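You operate a simulated robot arm through the tools that you are given. There is no shell and no other tool. Be economical: measure what you need, move in short steps, check, and stop when the job is done.

You run a simulated robot arm. Do the job below in one go: nothing can be reset, and whatever is moved stays where it is left.

TASK
Press the ball-shaped dough piece on the tray by the press flat and put it back there.
Fine: use the dough press and leave its tray shut.
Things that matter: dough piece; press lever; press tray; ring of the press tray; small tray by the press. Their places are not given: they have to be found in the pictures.

Only the result counts: the job must be done as asked and must still hold three seconds after the hand-in. Knocking over, shifting, dropping, spilling or breaking anything else fails it.

THE ROBOT
A 5-joint arm with a two-finger parallel gripper, fixed in place. Base frame: the origin is at the foot of the arm, x ahead of it, y to its left, z up; the work surface is at about z = 0. Lengths are in cm, angles in degrees, forces in N, time in s.
With the tool pointing down near the work surface it reaches from about 26 to 68 cm from the base axis. Its first joint turns from -66.0 to 66.0 degrees. The tool tilts only in the upright plane through the base axis and itself; it spins freely about its own axis. Payload 2.9 kg.
The tool frame sits at the grasp point between the pads (the TCP): z along the fingers, y along the line on which they close. The tips reach 3 cm beyond it. The gripper opens to 11 cm. The fingers are 2 cm wide and 1 cm thick; the gripper's body (4.8 by 11.2 cm) begins 5.5 cm behind the TCP.
Orientation is that of the tool frame in the base frame, as [roll, pitch, yaw] about the fixed x, y, z axes, in that order (R = Rz(yaw) Ry(pitch) Rx(roll)). With the fingers straight down and closing along the base's y, the tool's x points along the base's -x, its y along +y and its z along -z.

THE INTERFACE
- The arm moves only by the tool nudge_tool. Its argument "moves" is a list of rows, each an object (a shift or turn left out is 0, a gripper value left out holds the last) with "turn": the turn, a rotation vector about the tool's x, y, z in rad, a list of three; "linear": the shift along the tool's x, y, z in cm, a list of three; "fingers": the opening in per cent of the stroke, from 0 (shut) to 100 (fully open). In form: [{"turn": [rx, ry, rz], "linear": [x, y, z], "fingers": fingers}, ...]. A call has 1 to 10 rows; each row shifts and turns the commanded pose from where the row before left it, along the tool's axes as they then stand. Rows are played at 5 a second. More than 5 cm and 8.6 degrees between two rows, or a gripper value outside its range, and nothing of the call is played. Where a pose cannot be reached the arm comes as near as it can. A force on the tool above 40 N (or 10 N above the force at the start of the call, whichever is more), or a blocked arm, ends the call early, and 0.2 s more pass. Each finger travels about 10.8 cm/s and halts on what it meets, pressing with about 26 N; the grip force reading is that of the motor and also rises with nothing between the fingers. The clock runs only during rows and for 0.2 s after the last one: add rows that do not move to give the fingers time. It gives the time, the measured TCP pose, the force on the tool (base axes), the opening and the grip force at its end, in the units of the frame above (readings bear some noise), with the torque about the TCP (base axes, N m) and any sound that the robot's microphone picked up, and new pictures: "pictures" is both (left out), scene, wrist or none.
- Cameras (640 x 400 px; columns grow to the right, rows downward): "scene" is fixed at [4.14, -47.87, 60.27]; the picture's right is [0.45, -0.90, 0.00], its down [-0.68, -0.34, -0.66] and it looks along [0.59, 0.29, -0.75] (base axes); focal length 214 px, centre (320, 200). "wrist" rides on the gripper at [7.2, 1.7, -10.3] in the tool frame; the picture's right is [-0.23, 0.97, 0.00], its down [-0.76, -0.18, -0.62] and it looks along [-0.61, -0.14, 0.78] (tool axes); focal length 222 px, centre (320, 200).
- point_at(camera, pixels): for up to 12 pixels [column, row] of the newest picture of that camera ("zoom" is the newest enlarged one), the place [x, y, z] in the base frame of the surface seen there, good to about 0.3 cm, but the place of the scene camera against the robot may be out by one fixed shift of up to 2.5 cm in any direction. It takes no simulated time.
- inspect(camera, box): a new picture of the part [left, top, right, bottom] of that camera's present view, enlarged. It takes no simulated time.
- hand_in(): hands the job in; it is judged then, once.

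Work in short steps. Measure before you move; look again where a grasp or a placing could have gone wrong, and mend it. You have 80 turns and 200 pictures in all, those below and enlarged ones among them. Open the gripper and draw the arm clear of the work before you hand the job in, unless the task says otherwise; then end with one line.

The tools are called after ">>>" as a command line: name --argument value ..., lists and objects as JSON in quotes. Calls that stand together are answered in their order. nudge_tool: Moves the arm, as the interface text tells. Its arguments: {"type":"object","properties":{"moves":{"type":"array","items":{"type":"object","properties":{"turn":{"type":"array","items":{"type":"number"}},"linear":{"type":"array","items":{"type":"number"}},"fingers":{"type":"number"}}}},"pictures":{"type":"string","enum":["both","scene","wrist","none"]}},"required":["moves"]} The other tools are called the same way: point_at (camera, pixels) gives the place of the surface under pixels of a picture; inspect (camera, box) takes an enlarged picture of a part of a camera's view; hand_in () hands the job in.

At the start:

```text
clock: 0.0
ee_pos: [30.33, -18.2, 39.96]
tool_rot: [180.0, 0.0, 180.0]
force: [-0.9, 0.2, -0.3]
wrist_torque: [-0.05, 0.03, -0.04]
finger_gap: 11.0
gripper_force: 0.1
```

scene: 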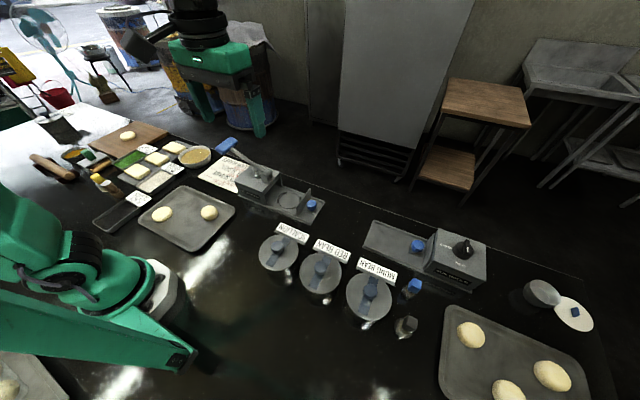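
wrist: 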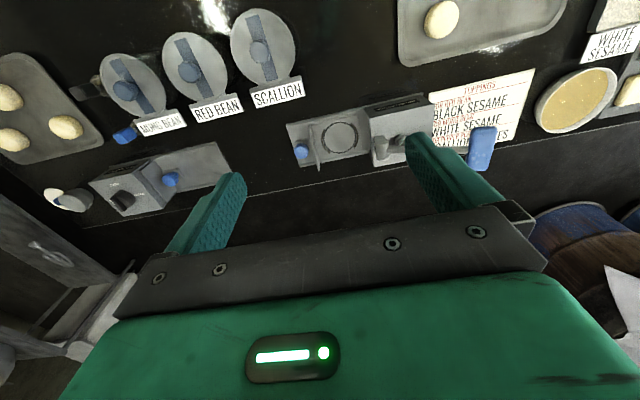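

The scene shows a press near (270,190) with a ring and blue lever, and a tray near (187,217) with two dough pieces. I enlarge both.

>>> inspect --camera "scene" --box '[200, 130, 340, 230]'

>>> inspect --camera "wrist" --box '[270, 60, 510, 210]'

>>> inspect --camera "scene" --box '[80, 120, 260, 260]'

```text
4.00 times, centred on (270, 180) of scene
```

zoom: 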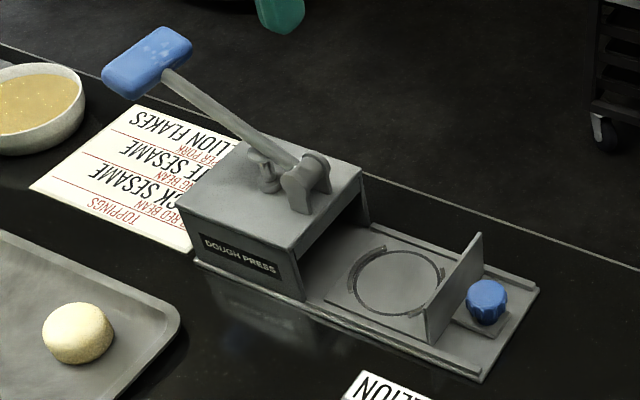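

```text
2.67 times, centred on (390, 135) of wrist
```

zoom: 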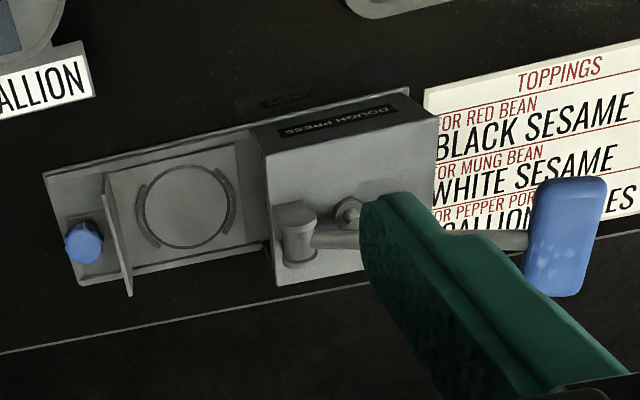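

```text
2.86 times, centred on (170, 190) of scene
```

zoom: 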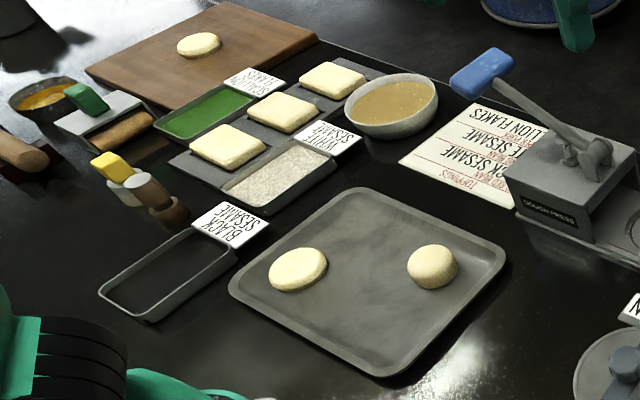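

I measure key points on the dough pieces and the press, and look at the other device.

>>> point_at --camera "zoom" --pixels '[[298, 268], [432, 262], [298, 290], [432, 287], [325, 270], [457, 265], [360, 280], [365, 190], [500, 262], [385, 370], [232, 285], [482, 72]]'

>>> inspect --camera "scene" --box '[350, 200, 610, 400]'

>>> inspect --camera "scene" --box '[200, 130, 340, 230]'

>>> point_at --camera "zoom" --pixels '[[398, 283], [355, 283], [440, 283], [487, 295], [455, 285], [478, 240], [430, 335], [150, 55], [300, 185], [250, 200], [480, 375], [535, 290]]'

```text
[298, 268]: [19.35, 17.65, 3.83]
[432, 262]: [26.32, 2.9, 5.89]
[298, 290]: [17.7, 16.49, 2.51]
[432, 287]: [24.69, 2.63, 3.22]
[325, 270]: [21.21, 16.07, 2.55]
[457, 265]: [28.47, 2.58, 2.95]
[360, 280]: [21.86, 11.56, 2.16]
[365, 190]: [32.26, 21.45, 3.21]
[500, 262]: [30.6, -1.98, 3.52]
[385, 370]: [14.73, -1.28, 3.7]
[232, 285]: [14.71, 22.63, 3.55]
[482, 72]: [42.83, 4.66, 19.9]
```

```text
2.00 times, centred on (480, 300) of scene
```

zoom: 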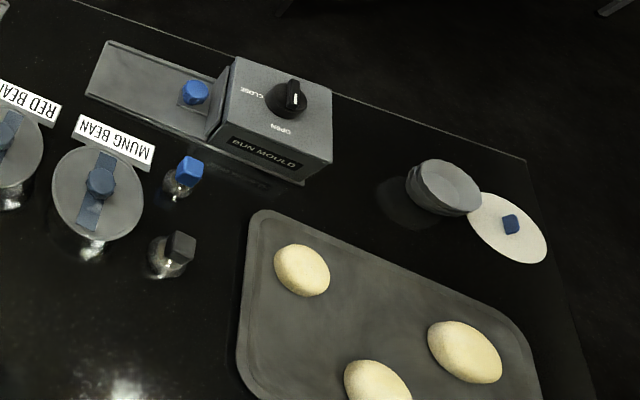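

```text
4.00 times, centred on (270, 180) of scene
```

zoom: 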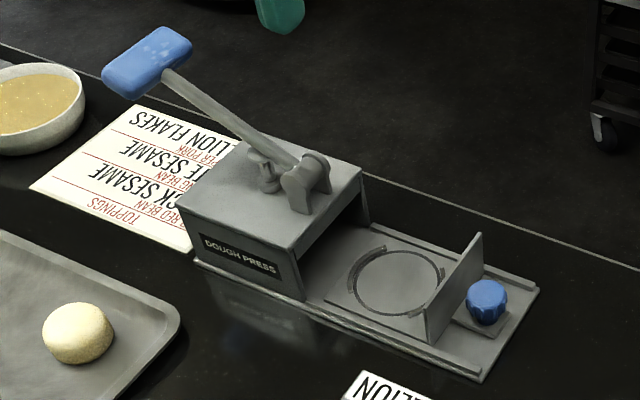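

```text
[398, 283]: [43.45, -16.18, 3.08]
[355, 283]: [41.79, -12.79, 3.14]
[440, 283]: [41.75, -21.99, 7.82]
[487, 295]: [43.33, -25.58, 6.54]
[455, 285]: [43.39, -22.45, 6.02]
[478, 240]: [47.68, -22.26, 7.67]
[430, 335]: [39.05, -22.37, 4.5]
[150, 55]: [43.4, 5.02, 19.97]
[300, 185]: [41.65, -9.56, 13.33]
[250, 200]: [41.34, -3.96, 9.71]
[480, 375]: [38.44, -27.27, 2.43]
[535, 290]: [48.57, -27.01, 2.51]
```

I cross-check with the wrist camera to get the scene camera's shift.

>>> point_at --camera "wrist" --pixels '[[338, 137], [301, 152], [442, 20], [482, 145], [340, 170], [430, 30], [480, 30], [385, 120], [316, 148], [300, 185], [482, 132], [290, 130]]'

>>> inspect --camera "wrist" --box '[390, 0, 590, 70]'

```text
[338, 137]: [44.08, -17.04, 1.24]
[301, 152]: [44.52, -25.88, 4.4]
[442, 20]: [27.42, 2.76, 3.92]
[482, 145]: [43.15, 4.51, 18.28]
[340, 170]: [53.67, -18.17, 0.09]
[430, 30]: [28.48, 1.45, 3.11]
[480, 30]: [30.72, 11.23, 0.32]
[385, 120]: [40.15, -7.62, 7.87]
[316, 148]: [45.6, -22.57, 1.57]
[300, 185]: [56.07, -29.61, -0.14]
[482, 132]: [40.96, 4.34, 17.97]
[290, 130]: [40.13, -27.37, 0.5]
```

```text
3.20 times, centred on (490, 35) of wrist
```

zoom: 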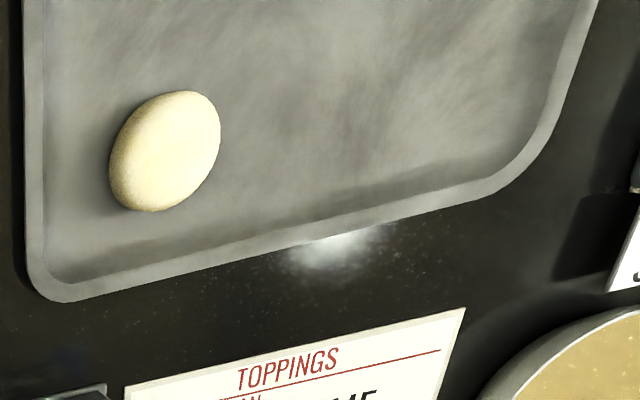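

Wrist points give the ball near (27, 2.8), top z≈4, and table z≈0; scene readings sit about 1.9 cm too high. I move above the ball for a closer look.

>>> nudge_tool --moves '[{"linear": [0.4, 3, 3]}, {"linear": [0.4, 3, 3]}, {"linear": [0.4, 3, 3]}, {"linear": [0.4, 3, 3]}, {"linear": [0.4, 3, 3]}, {"linear": [0.4, 3, 3]}, {"linear": [0.5, 3, 3]}, {"linear": [0, 0, 1]}, {}]'

```text
clock: 2.0
ee_pos: [27.55, 2.74, 17.84]
tool_rot: [-180.0, 0.0, 180.0]
force: [-0.1, 0.5, -0.3]
wrist_torque: [0.0, 0.0, 0.03]
finger_gap: 10.99
gripper_force: 0.1
```

scene: 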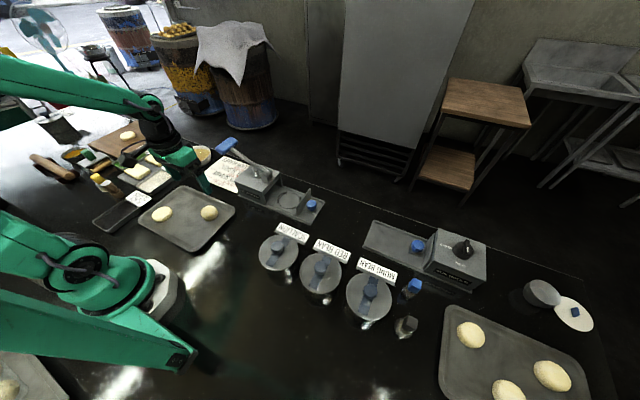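
wrist: 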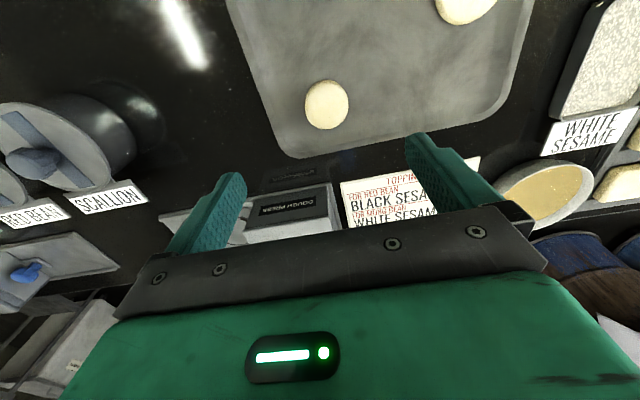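

The ball is at (327,104). I measure its edges and the tray floor.

>>> point_at --camera "wrist" --pixels '[[327, 104], [308, 104], [346, 104], [327, 83], [327, 126], [327, 95], [280, 110], [262, 110], [327, 148], [400, 100], [465, 5], [500, 110]]'

>>> inspect --camera "wrist" --box '[220, 0, 540, 200]'

```text
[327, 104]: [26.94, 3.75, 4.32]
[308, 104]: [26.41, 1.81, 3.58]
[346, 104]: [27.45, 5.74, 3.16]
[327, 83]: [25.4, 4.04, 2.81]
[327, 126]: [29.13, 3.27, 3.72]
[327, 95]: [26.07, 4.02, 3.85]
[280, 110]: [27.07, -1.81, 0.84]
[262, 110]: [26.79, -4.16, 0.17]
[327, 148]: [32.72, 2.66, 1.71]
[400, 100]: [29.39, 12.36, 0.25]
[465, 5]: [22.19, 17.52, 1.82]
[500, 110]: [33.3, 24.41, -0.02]
```

```text
2.00 times, centred on (380, 100) of wrist
```

zoom: 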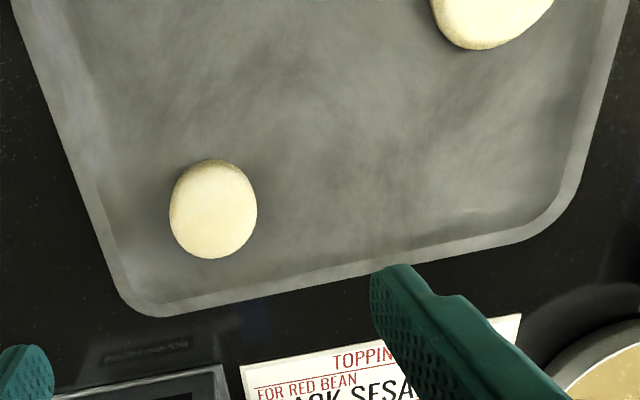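

Ball centre is about (27.1, 3.7), about 4.2 cm wide. I narrow the fingers to 6.4 cm and descend to z≈8 first.

>>> nudge_tool --moves '[{"linear": [0.45, 0.95, 2], "fingers": 60}, {"linear": [0, 0, 3]}, {"linear": [0, 0, 3]}, {"linear": [0, 0, 1.84]}, {}]'

```text
clock: 3.2
ee_pos: [27.23, 3.73, 8.14]
tool_rot: [-180.0, 0.0, 180.0]
force: [-1.2, 0.2, -0.1]
wrist_torque: [0.01, 0.02, -0.01]
finger_gap: 6.6
gripper_force: 0.1
```

scene: 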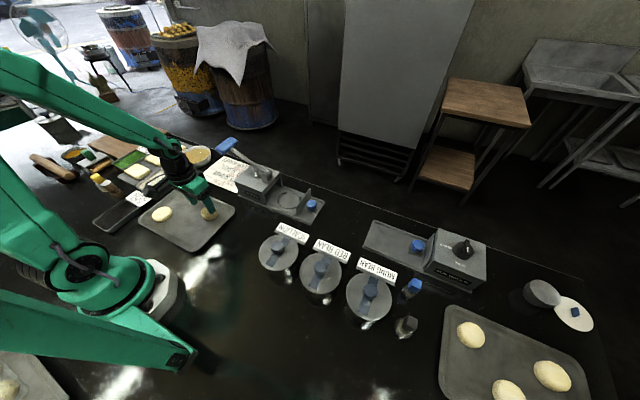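
wrist: 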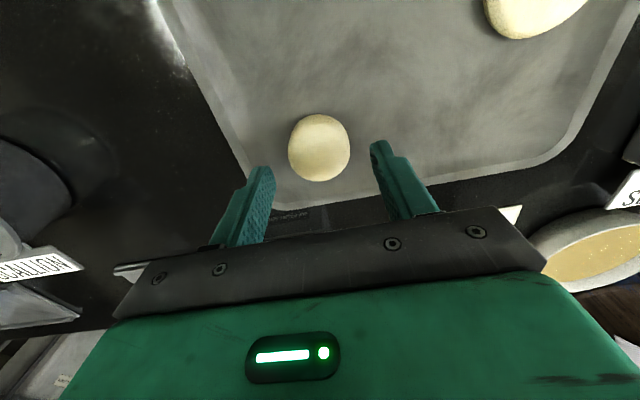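

The ball projects to y≈3.7, x≈27.5, between the fingers. I go down to z≈4 and close.

>>> nudge_tool --moves '[{"linear": [-0.2, 0, 2]}, {"linear": [0, 0, 2]}, {}, {"fingers": 30}, {"fingers": 30}, {}]'

```text
clock: 4.6
ee_pos: [27.35, 3.67, 4.14]
tool_rot: [180.0, -0.2, 180.0]
force: [-0.6, -0.1, 0.2]
wrist_torque: [0.0, 0.03, 0.01]
finger_gap: 4.69
gripper_force: 25.7
```

scene: 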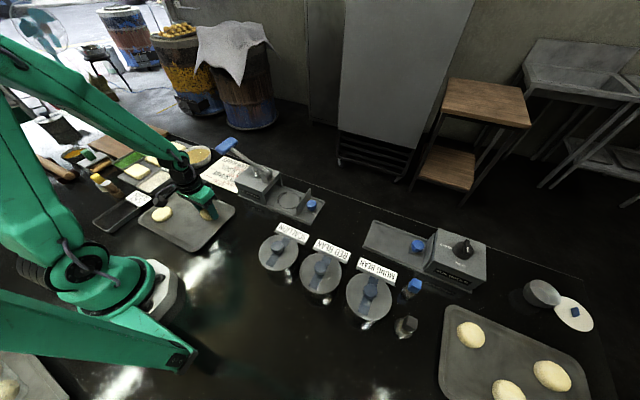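
wrist: 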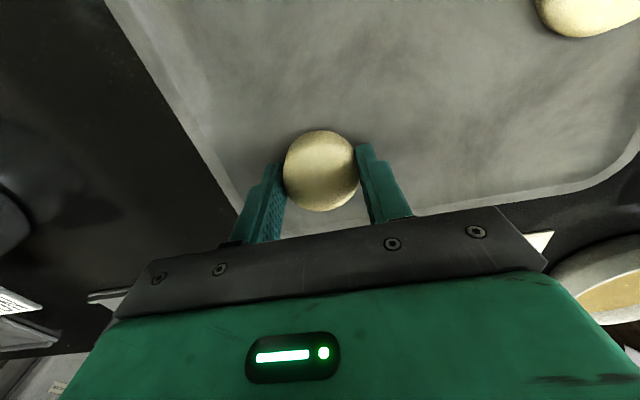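

It halted at 4.69 cm with the ball between the pads. I lift.

>>> nudge_tool --moves '[{"linear": [0, 0, -2]}, {"linear": [0, 0, -3]}, {"linear": [0, 0, -4]}, {"linear": [0, 0, -4]}, {"linear": [0, 0, -4]}, {}]' --pictures "wrist"

```text
clock: 6.0
ee_pos: [27.21, 3.76, 21.11]
tool_rot: [-180.0, 0.1, 180.0]
force: [0.6, 0.7, -0.8]
wrist_torque: [0.01, -0.02, 0.02]
finger_gap: 4.71
gripper_force: 25.8
```

wrist: 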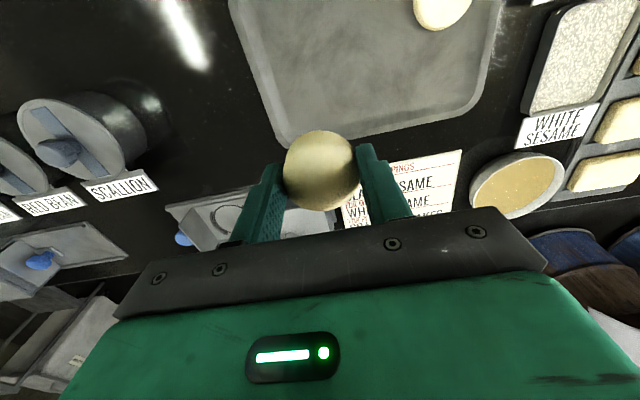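

The ball is held. I carry it to about (36, -17, 21) for a look at the ring.

>>> nudge_tool --moves '[{"linear": [0, -4, 0]}, {"linear": [0, -4, 0]}, {"linear": [-1, -4, 0]}, {"linear": [-2.5, -3, 0]}, {"linear": [-2.5, -3, 0]}, {"linear": [-2.8, -2.7, 0]}, {}]'

```text
clock: 7.6
ee_pos: [35.96, -17.13, 21.07]
tool_rot: [179.9, 0.0, 180.0]
force: [-0.5, 1.0, -1.0]
wrist_torque: [0.0, -0.01, -0.02]
finger_gap: 4.68
gripper_force: 26.1
```

scene: 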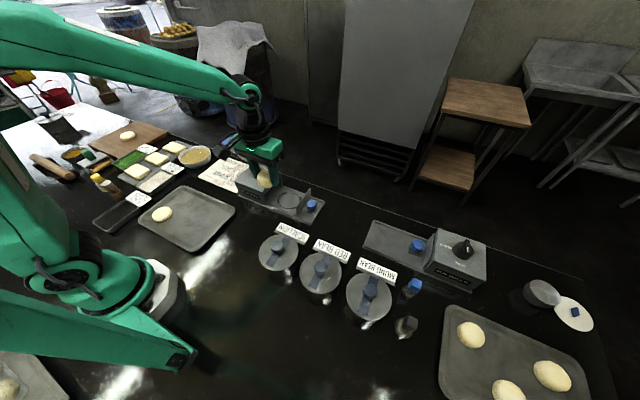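
wrist: 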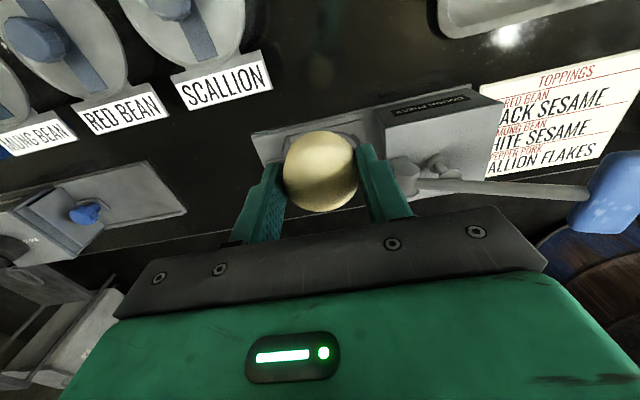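

The ball hides the ring here, so I move forward and up so that the ring shows above the ball.

>>> nudge_tool --moves '[{"linear": [-3, 0, -2]}, {"linear": [-3, 0, -2]}, {"linear": [-3, 0, -1]}, {}]' --pictures "wrist"

>>> inspect --camera "wrist" --box '[220, 20, 460, 170]'

```text
clock: 8.6
ee_pos: [45.07, -17.1, 26.0]
tool_rot: [-179.9, 0.0, 180.0]
force: [0.3, 0.6, -0.4]
wrist_torque: [0.02, 0.01, -0.01]
finger_gap: 4.72
gripper_force: 26.4
```

wrist: 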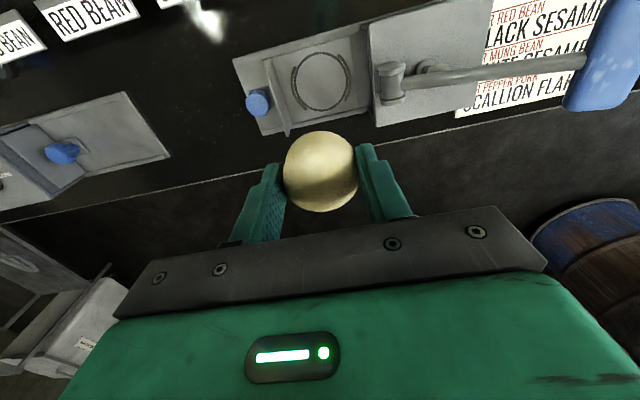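

```text
2.67 times, centred on (340, 95) of wrist
```

zoom: 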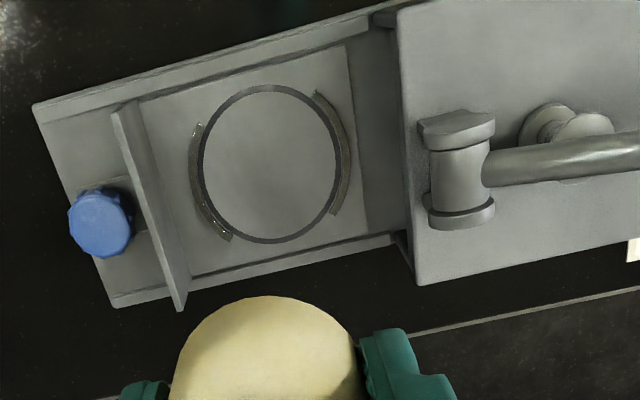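

The ring is clear, centred at zoom (268,165). I measure it, the wall, knob, housing and lever.

>>> point_at --camera "zoom" --pixels '[[268, 165], [204, 165], [334, 165], [268, 88], [268, 240], [100, 220], [120, 115], [182, 300], [405, 130], [455, 125], [600, 155], [150, 100]]'

>>> point_at --camera "wrist" --pixels '[[258, 102], [247, 104], [269, 104], [605, 50], [585, 100], [620, 10], [390, 70], [455, 75], [290, 135], [266, 70], [260, 135], [236, 60]]'

```text
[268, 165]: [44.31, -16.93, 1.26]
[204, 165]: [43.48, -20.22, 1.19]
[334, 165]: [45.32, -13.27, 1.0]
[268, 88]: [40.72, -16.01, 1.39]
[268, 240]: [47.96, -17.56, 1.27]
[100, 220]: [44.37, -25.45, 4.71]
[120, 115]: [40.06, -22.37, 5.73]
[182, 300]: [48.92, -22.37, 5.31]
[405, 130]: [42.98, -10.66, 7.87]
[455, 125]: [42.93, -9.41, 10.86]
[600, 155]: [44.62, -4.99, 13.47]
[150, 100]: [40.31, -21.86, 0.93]
```

```text
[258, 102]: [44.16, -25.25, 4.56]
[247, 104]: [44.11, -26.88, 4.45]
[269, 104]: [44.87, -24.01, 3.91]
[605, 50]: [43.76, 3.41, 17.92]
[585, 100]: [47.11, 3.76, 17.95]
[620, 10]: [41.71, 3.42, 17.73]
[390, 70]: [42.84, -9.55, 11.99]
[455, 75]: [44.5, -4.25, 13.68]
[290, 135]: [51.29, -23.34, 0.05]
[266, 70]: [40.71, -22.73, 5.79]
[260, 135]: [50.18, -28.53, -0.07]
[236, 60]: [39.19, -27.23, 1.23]
```

Ring centre is (44.35, -16.8), floor z≈1.25; wall at y≈-22.4, knob (44.3,-25.4), housing face y≈-10.7. I spin the tool 90° so the gripper's long side clears the housing.

>>> nudge_tool --moves '[{"turn": [0, 0, -0.149]}, {"turn": [0, 0, -0.149]}, {"turn": [0, 0, -0.149]}, {"turn": [0, 0, -0.149]}, {"turn": [0, 0, -0.149]}, {"turn": [0, 0, -0.149]}, {"turn": [0, 0, -0.149]}, {"turn": [0, 0, -0.149]}, {"turn": [0, 0, -0.149]}, {"turn": [0, 0, -0.149]}]' --pictures "none"

>>> nudge_tool --moves '[{"turn": [0, 0, -0.0808]}, {}]'

```text
clock: 10.8
ee_pos: [45.09, -17.05, 26.06]
tool_rot: [-180.0, 0.0, -94.4]
force: [-0.4, 0.2, -0.6]
wrist_torque: [-0.01, -0.01, -0.02]
finger_gap: 4.68
gripper_force: 26.5
```

```text
clock: 11.4
ee_pos: [45.03, -17.02, 26.06]
tool_rot: [179.9, 0.0, -89.9]
force: [-0.9, 0.3, 0.2]
wrist_torque: [0.01, 0.03, 0.0]
finger_gap: 4.68
gripper_force: 25.7
```

scene: 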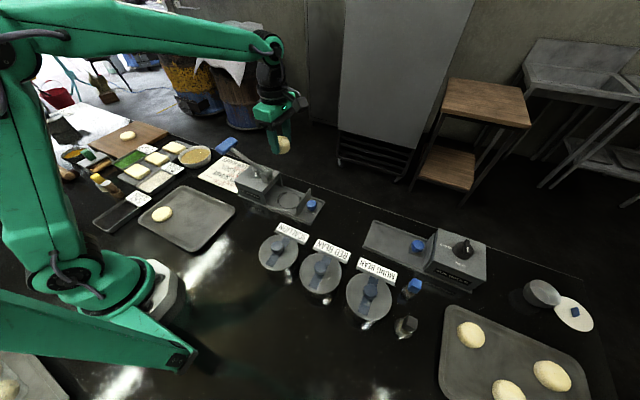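
wrist: 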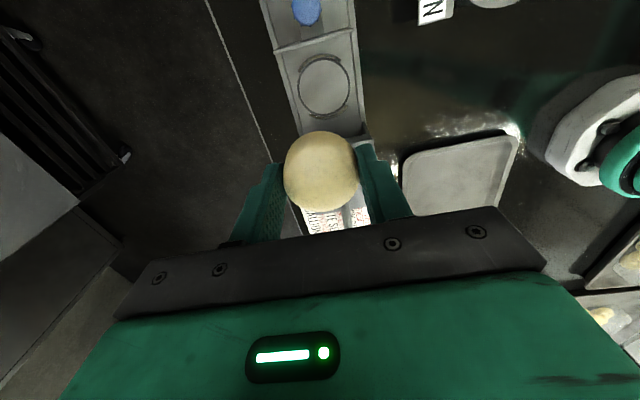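

The ring at (324,86) checks out at (44.3, -16.9). I descend above it to z≈9.

>>> nudge_tool --moves '[{"linear": [-0.15, 0.7, 4]}, {"linear": [0, 0, 4]}, {"linear": [0, 0, 4]}, {"linear": [0, 0, 3]}, {"linear": [0, 0, 2]}, {}]'

```text
clock: 12.8
ee_pos: [44.27, -16.85, 8.87]
tool_rot: [-179.9, 0.0, -89.9]
force: [-0.8, 0.1, -0.4]
wrist_torque: [0.01, -0.02, 0.0]
finger_gap: 4.65
gripper_force: 25.6
```

scene: 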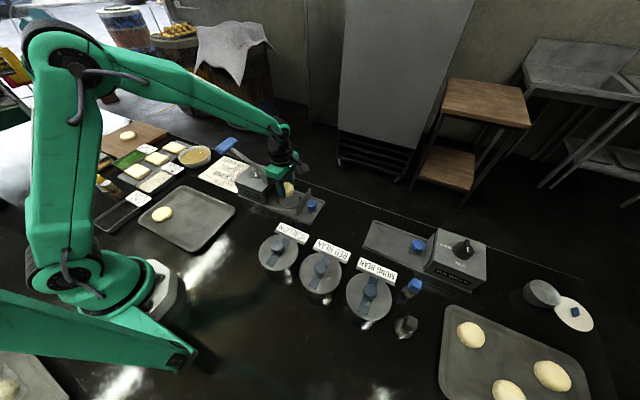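
wrist: 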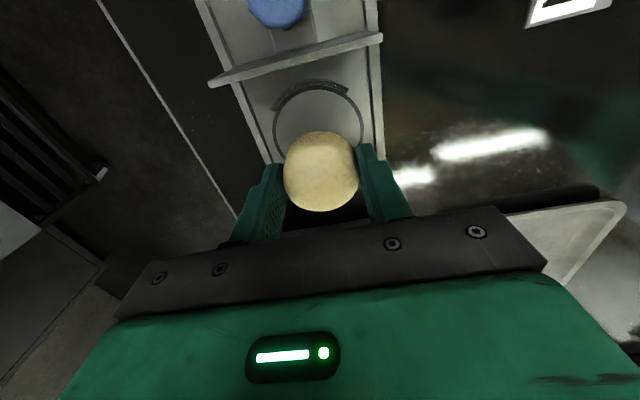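

Aligned over the ring. I lower to z≈5.15 (ball just touching) and open a bit.

>>> nudge_tool --moves '[{"linear": [0, -0.05, 2]}, {"linear": [0, 0, 1.2]}, {"linear": [0, 0, 0.5]}, {}, {"fingers": 62}, {}]'

```text
clock: 14.2
ee_pos: [44.4, -16.71, 5.43]
tool_rot: [-180.0, 0.1, -90.0]
force: [-0.6, 0.3, 0.0]
wrist_torque: [-0.01, -0.01, 0.01]
finger_gap: 6.82
gripper_force: 0.0
```

scene: 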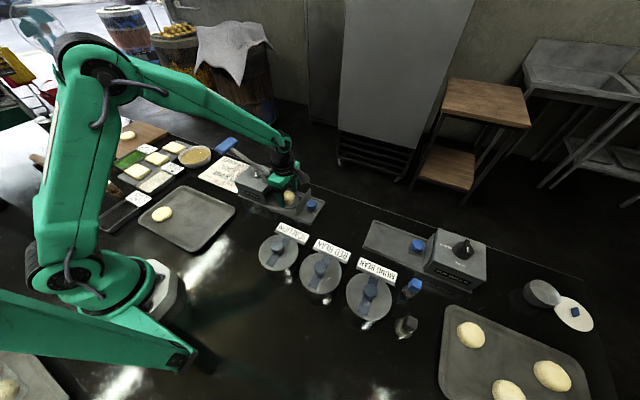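
wrist: 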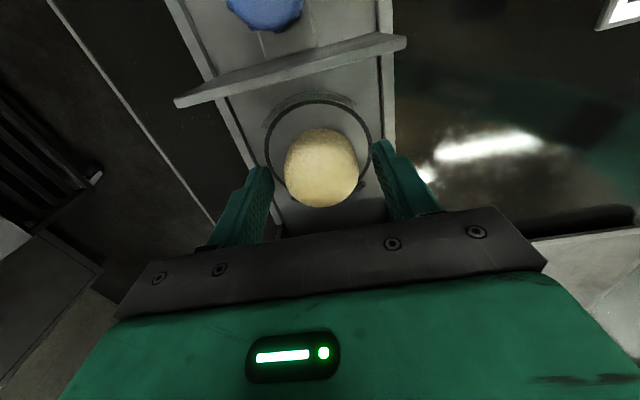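

The ball sits in the ring, released. I rise clear and go over the knob.

>>> nudge_tool --moves '[{"linear": [0, 0, -3]}, {"linear": [0, 0, -4]}, {"linear": [2, 0, -2]}, {"linear": [3.3, 0, 0]}, {"linear": [3.3, 0, 0]}, {}]'

```text
clock: 15.6
ee_pos: [44.31, -25.4, 14.34]
tool_rot: [180.0, -0.1, -90.0]
force: [0.3, -0.9, -0.1]
wrist_torque: [-0.01, -0.02, 0.03]
finger_gap: 6.78
gripper_force: 0.1
```

scene: 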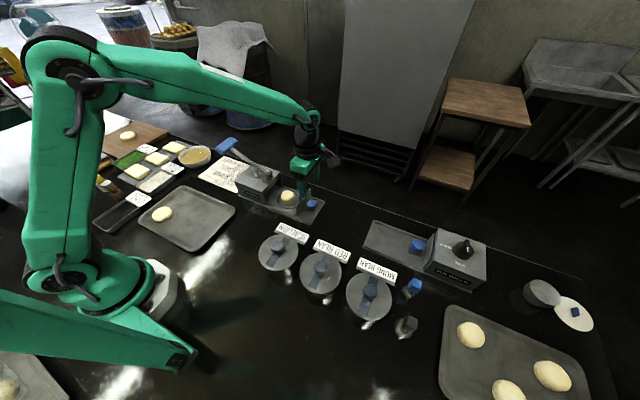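
wrist: 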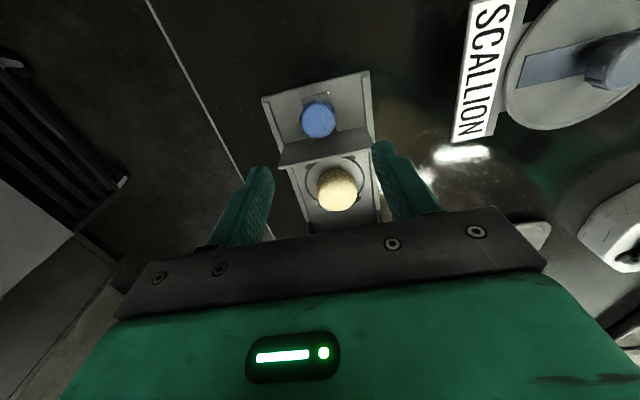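

The knob is under the hand at about (44.3, -25.6). I lower to z≈5.6 and close on it.

>>> nudge_tool --moves '[{"linear": [0.15, 0, 3]}, {"linear": [0, 0, 3]}, {"linear": [0, 0, 2.7]}, {}, {"fingers": 15}, {}, {}]'

```text
clock: 17.2
ee_pos: [44.53, -25.62, 5.61]
tool_rot: [-179.9, -0.1, -89.9]
force: [12.7, -0.5, -11.4]
wrist_torque: [-0.19, -0.28, 0.01]
finger_gap: 3.35
gripper_force: 44.9
```

scene: 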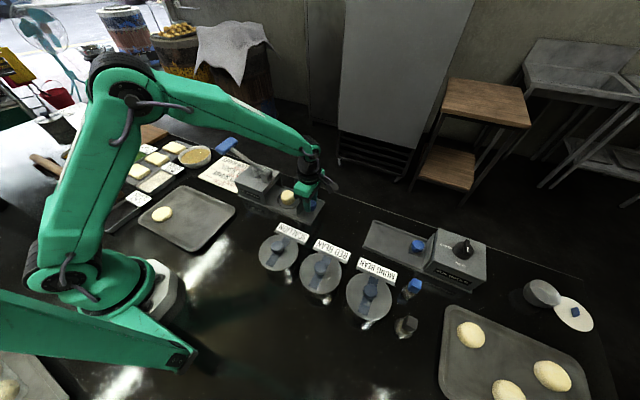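
wrist: 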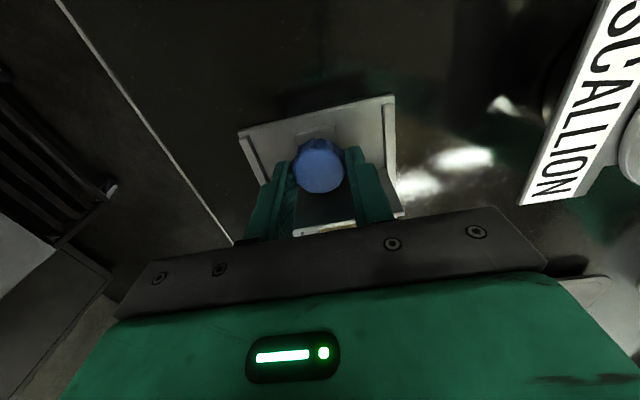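

The knob is gripped, but a 12.7 N side force shows it sits slightly toward +x. I shift the tool that way to relax it.

>>> nudge_tool --moves '[{"linear": [0, -0.2, 0]}, {}]' --pictures "none"

```text
clock: 17.8
ee_pos: [44.42, -25.57, 5.78]
tool_rot: [179.7, 0.1, -90.0]
force: [-7.1, -0.9, 0.8]
wrist_torque: [-0.43, -0.1, 0.04]
finger_gap: 3.36
gripper_force: 44.8
```

Force fell and reversed sign slightly; I trim back 0.07 and begin sliding +y (tool -x) by 4 cm.

>>> nudge_tool --moves '[{"linear": [-0.5, 0.07, 0]}, {"linear": [-1, 0, 0]}, {"linear": [-1, 0, 0]}, {"linear": [-1, 0, 0]}, {"linear": [-0.5, 0, 0]}, {}]'

```text
clock: 19.2
ee_pos: [44.48, -21.58, 5.72]
tool_rot: [-180.0, 0.1, -90.1]
force: [-18.5, -0.6, 18.1]
wrist_torque: [-0.15, 0.31, -0.16]
finger_gap: 3.34
gripper_force: 44.8
```

scene: 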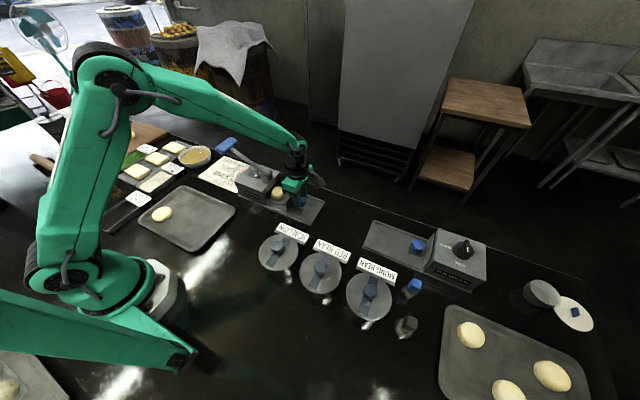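
wrist: 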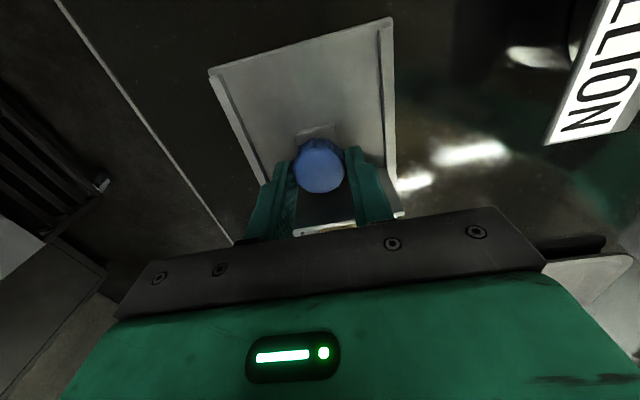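

The tray slides with the hand. I trim the -x/+z reaction by small shifts and slide on.

>>> nudge_tool --moves '[{"linear": [-0.7, 0.12, -0.12]}, {"linear": [-1, 0, 0]}, {"linear": [-1, 0, 0]}, {"linear": [-1, 0, 0]}, {"linear": [-1, 0, 0]}, {}]'

```text
clock: 20.6
ee_pos: [44.5, -16.85, 5.71]
tool_rot: [-179.8, 0.0, -89.9]
force: [1.8, -0.4, -2.8]
wrist_torque: [0.08, 0.05, -0.04]
finger_gap: 3.35
gripper_force: 45.4
stopped in row 6: the force on the tool passed its limit at 41 N (the readings are from after the stop); the commanded pose is now the measured one
```

scene: 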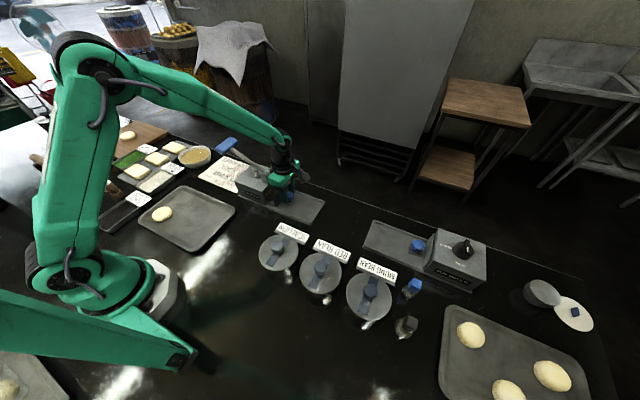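
wrist: 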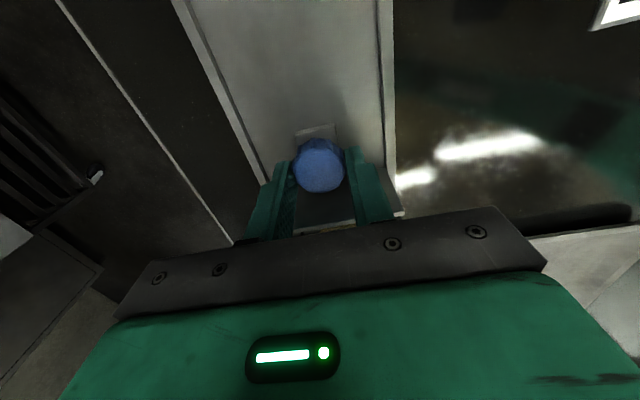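

A stop came at y=-16.85 with the wall still about 3 cm from the housing by my measure. Reset now relaxed; I continue gently with 0.5 cm steps.

>>> nudge_tool --moves '[{"linear": [-0.5, 0, 0]}, {"linear": [-0.5, 0, 0]}, {}]' --pictures "scene"

>>> inspect --camera "scene" --box '[210, 140, 350, 228]'

```text
clock: 21.4
ee_pos: [44.6, -15.77, 5.75]
tool_rot: [-180.0, 0.0, -89.9]
force: [6.1, -0.1, -9.5]
wrist_torque: [-0.1, -0.17, -0.05]
finger_gap: 3.34
gripper_force: 44.8
```

scene: 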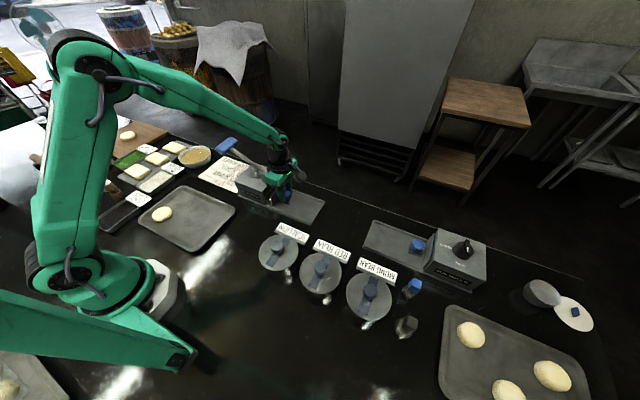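

```text
4.55 times, centred on (280, 184) of scene
```

zoom: 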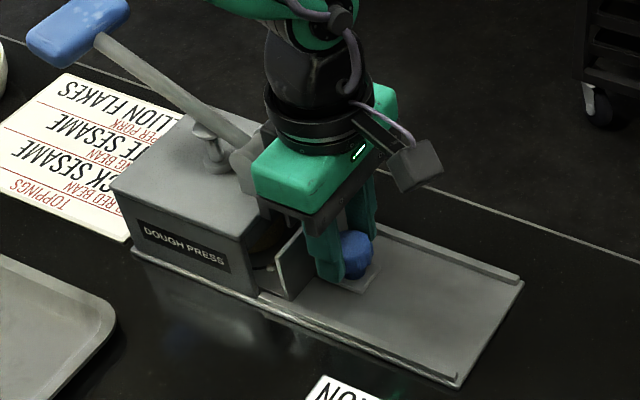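

It moves freely; about 2 cm of gap remains at zoom (290,265). I continue in small steps, watching the force.

>>> nudge_tool --moves '[{"linear": [-0.4, -0.04, 0.06]}, {"linear": [-0.4, 0, 0]}, {"linear": [-0.3, 0, 0]}, {}]' --pictures "scene"

>>> inspect --camera "scene" --box '[210, 140, 350, 228]'

```text
clock: 22.4
ee_pos: [44.52, -14.57, 5.65]
tool_rot: [180.0, 0.0, -89.9]
force: [-14.3, -0.1, 20.7]
wrist_torque: [0.04, 0.39, 0.02]
finger_gap: 3.35
gripper_force: 45.1
```

scene: 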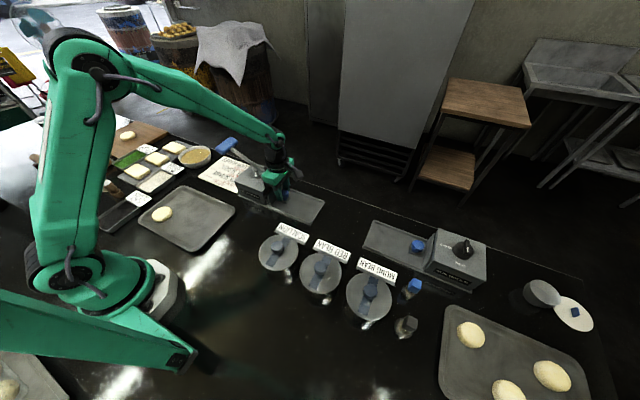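

```text
4.55 times, centred on (280, 184) of scene
```

zoom: 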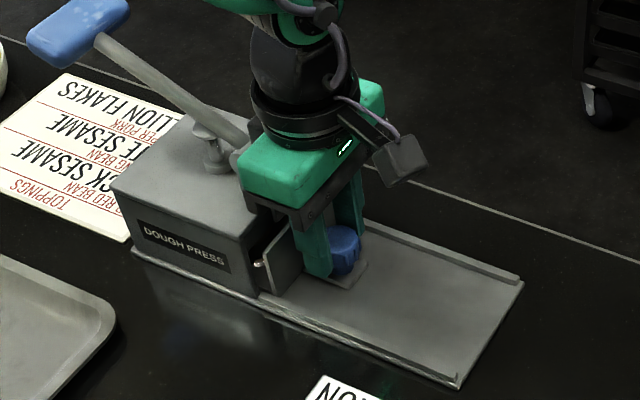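

Gap is nearly closed. I undo the trim and go on in 0.2–0.3 cm steps.

>>> nudge_tool --moves '[{"linear": [-0.3, 0.03, -0.05]}, {"linear": [-0.2, 0, 0]}, {"linear": [-0.2, 0, 0]}, {"linear": [-0.2, 0, 0]}, {"linear": [-0.2, 0, 0]}, {}]' --pictures "scene"

>>> inspect --camera "scene" --box '[210, 140, 350, 228]'

```text
clock: 23.8
ee_pos: [44.46, -13.66, 5.66]
tool_rot: [-179.9, 0.0, -90.0]
force: [-8.8, -22.3, -0.8]
wrist_torque: [-0.57, 0.17, 0.27]
finger_gap: 3.3
gripper_force: 44.8
```

scene: 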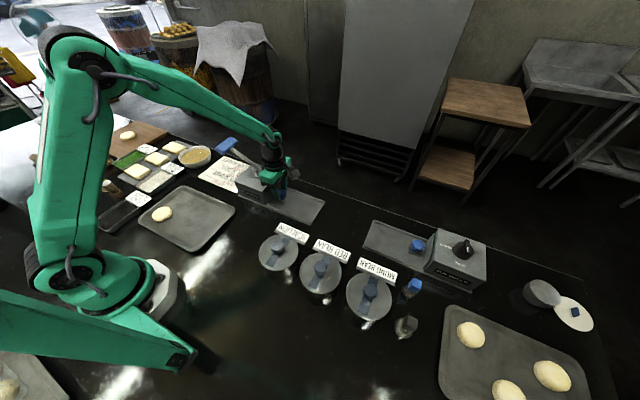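

```text
4.55 times, centred on (280, 184) of scene
```

zoom: 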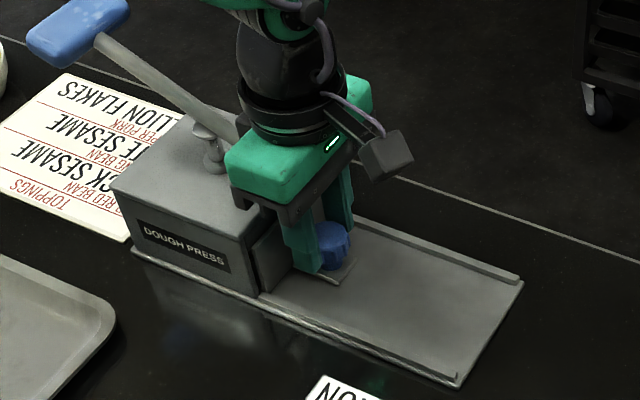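

A steady -22 N in y after 12 cm of travel says the tray is at its end stop. I release and rise, backing slightly away from the lever.

>>> nudge_tool --moves '[{"linear": [0.2, 0, 0]}, {"fingers": 60}, {}, {"linear": [0, 0, -2]}, {"linear": [2, 0, -3]}, {"linear": [3, 0, -4]}, {"linear": [3, 0, -4]}, {"linear": [0, 0, -4]}, {}]'

>>> inspect --camera "scene" --box '[210, 140, 350, 228]'

```text
clock: 25.8
ee_pos: [44.35, -21.78, 22.75]
tool_rot: [-179.8, 0.0, -89.9]
force: [-0.4, 0.5, 0.1]
wrist_torque: [0.0, -0.04, 0.0]
finger_gap: 6.6
gripper_force: 0.0
```

scene: 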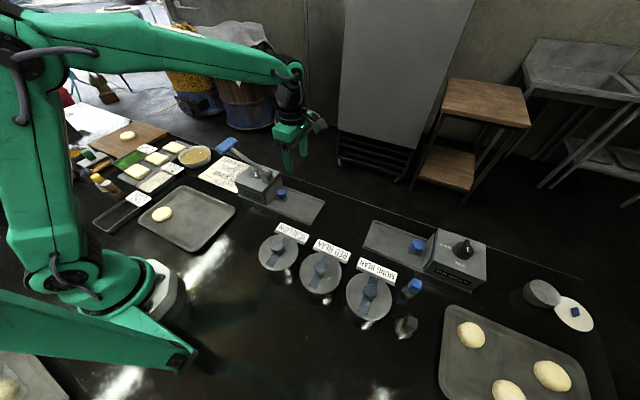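
wrist: 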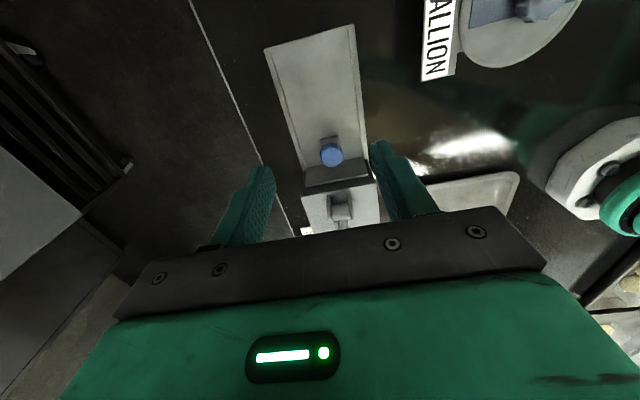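

```text
4.55 times, centred on (280, 184) of scene
```

zoom: 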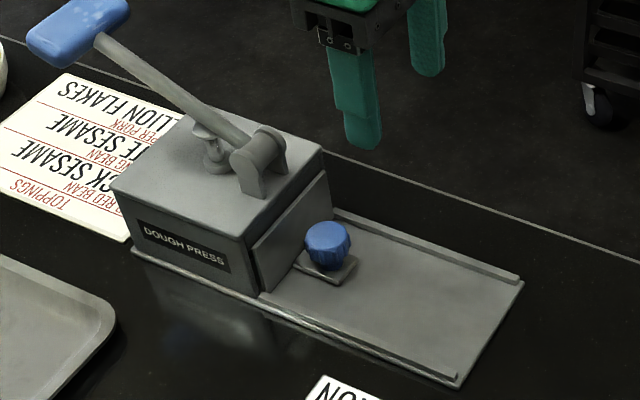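

The tray wall is flush with the housing. I close the fingers and move high to look at the lever handle.

>>> nudge_tool --moves '[{"linear": [-3, 0, -3], "fingers": 0}, {"linear": [-4, 0, -2.5]}, {"linear": [-4.5, 0, 0]}, {"linear": [-4.5, 0, 0]}, {"linear": [-3, 0, 0]}, {}]'

>>> inspect --camera "wrist" --box '[220, 20, 460, 220]'

```text
clock: 27.2
ee_pos: [44.32, -2.8, 28.25]
tool_rot: [-179.9, 0.0, -89.9]
force: [0.0, -0.4, -0.4]
wrist_torque: [0.01, -0.02, 0.01]
finger_gap: 0.0
gripper_force: 25.6
```

scene: 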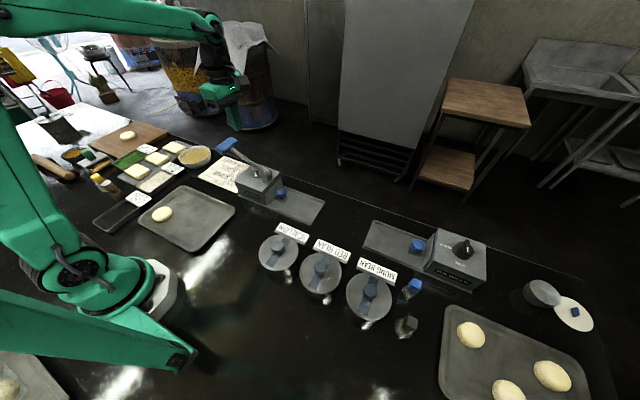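
wrist: 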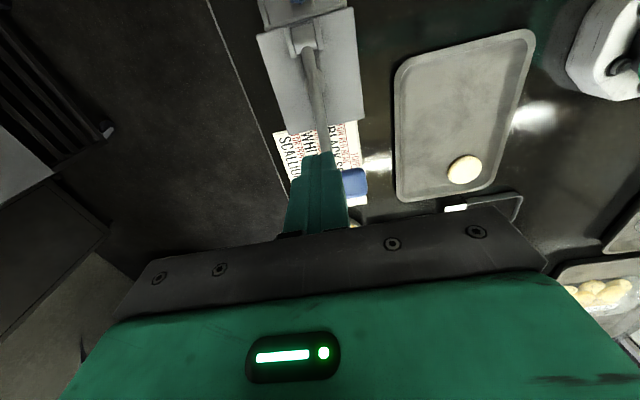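

```text
2.00 times, centred on (340, 120) of wrist
```

zoom: 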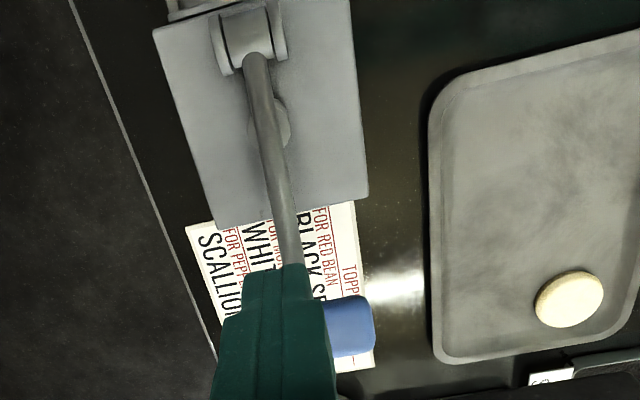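

Handle centre is near (44.1, 3.7), top z≈18. I move over y≈4.2 and lower the closed fingertips to just above it.

>>> nudge_tool --moves '[{"linear": [-3.5, 0, 0]}, {"linear": [-3.5, 0.1, 0]}, {"linear": [0, 0, 3]}, {"linear": [0, 0, 2.3]}, {}]' --pictures "scene"

>>> inspect --camera "scene" --box '[180, 100, 320, 200]'

```text
clock: 28.4
ee_pos: [44.26, 4.21, 22.85]
tool_rot: [-180.0, -0.1, -90.0]
force: [-0.6, 0.3, -0.1]
wrist_torque: [-0.03, 0.0, 0.04]
finger_gap: 0.0
gripper_force: 26.6
```

scene: 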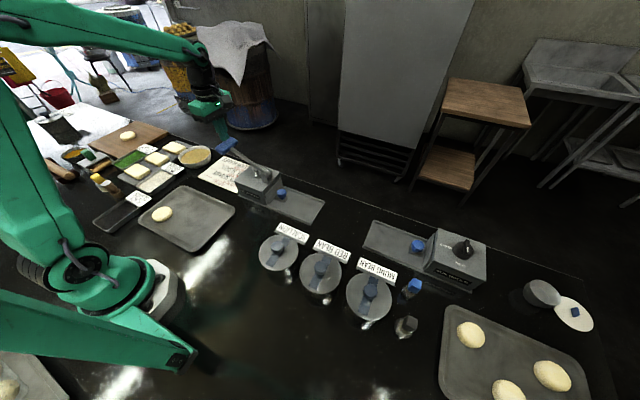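

```text
4.00 times, centred on (250, 150) of scene
```

zoom: 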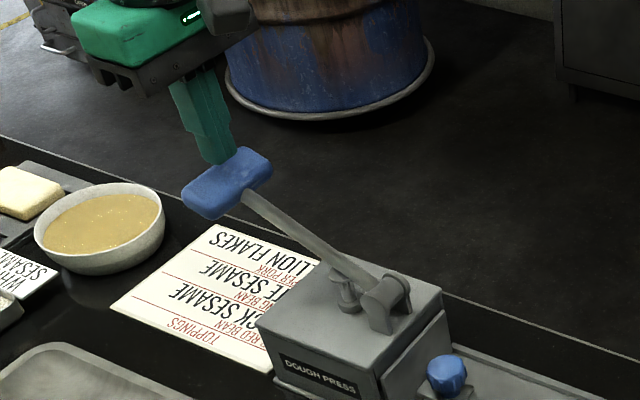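

Fingertips sit right above the blue handle. I push down in 1 cm steps.

>>> nudge_tool --moves '[{"linear": [0, 0, 1]}, {"linear": [0, 0, 1]}, {"linear": [0, 0, 1]}, {"linear": [0, 0, 1]}, {"linear": [0, 0, 1]}, {}]' --pictures "scene"

>>> inspect --camera "scene" --box '[180, 100, 320, 200]'

```text
clock: 29.8
ee_pos: [44.33, 4.13, 17.73]
tool_rot: [-180.0, 0.0, -89.9]
force: [-0.2, 0.2, 0.6]
wrist_torque: [-0.02, 0.01, -0.01]
finger_gap: 0.0
gripper_force: 25.9
```

scene: 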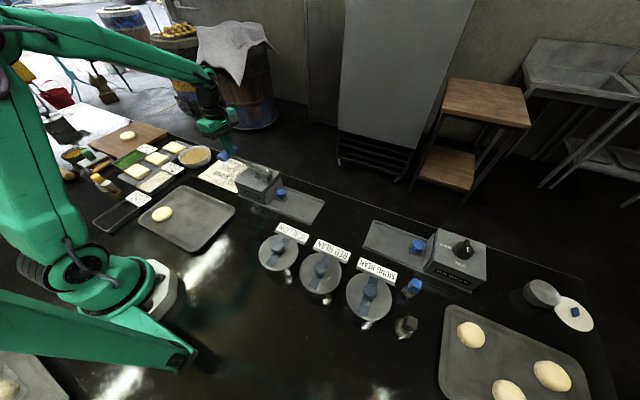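

```text
4.00 times, centred on (250, 150) of scene
```

zoom: 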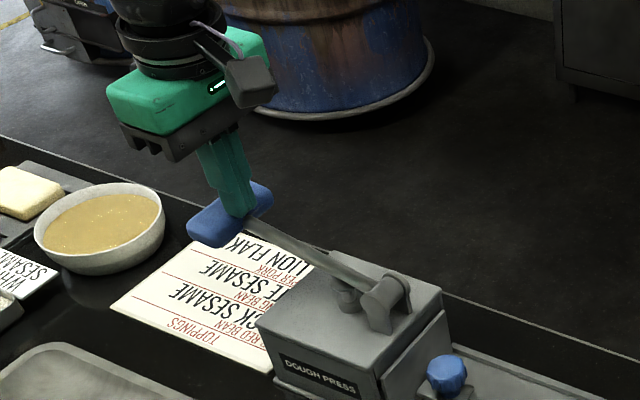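

The lever is following down. I keep pushing, drifting slightly +y to stay on the handle.

>>> nudge_tool --moves '[{"linear": [-0.2, 0, 1]}, {"linear": [-0.2, 0, 1]}, {"linear": [-0.1, 0, 1]}, {"linear": [0, 0, 1]}, {"linear": [0, 0, 1]}, {}]' --pictures "scene"

>>> inspect --camera "scene" --box '[180, 100, 320, 200]'

```text
clock: 31.2
ee_pos: [44.45, 4.74, 12.81]
tool_rot: [-180.0, 0.0, -90.0]
force: [-0.2, -0.6, 1.8]
wrist_torque: [0.02, 0.0, 0.03]
finger_gap: 0.01
gripper_force: 26.0
```

scene: 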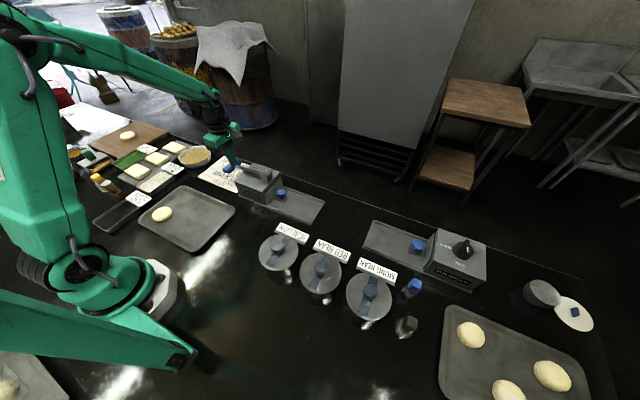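

```text
4.00 times, centred on (250, 150) of scene
```

zoom: 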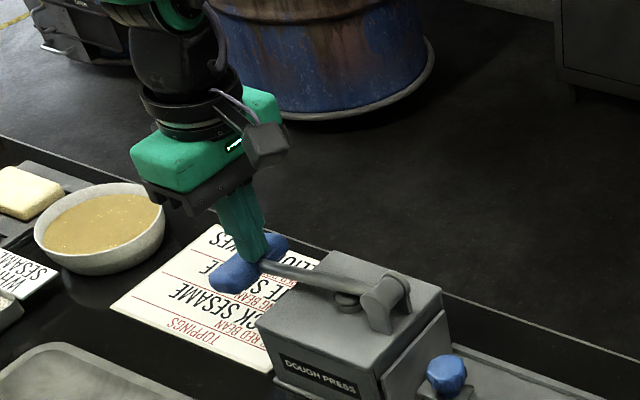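

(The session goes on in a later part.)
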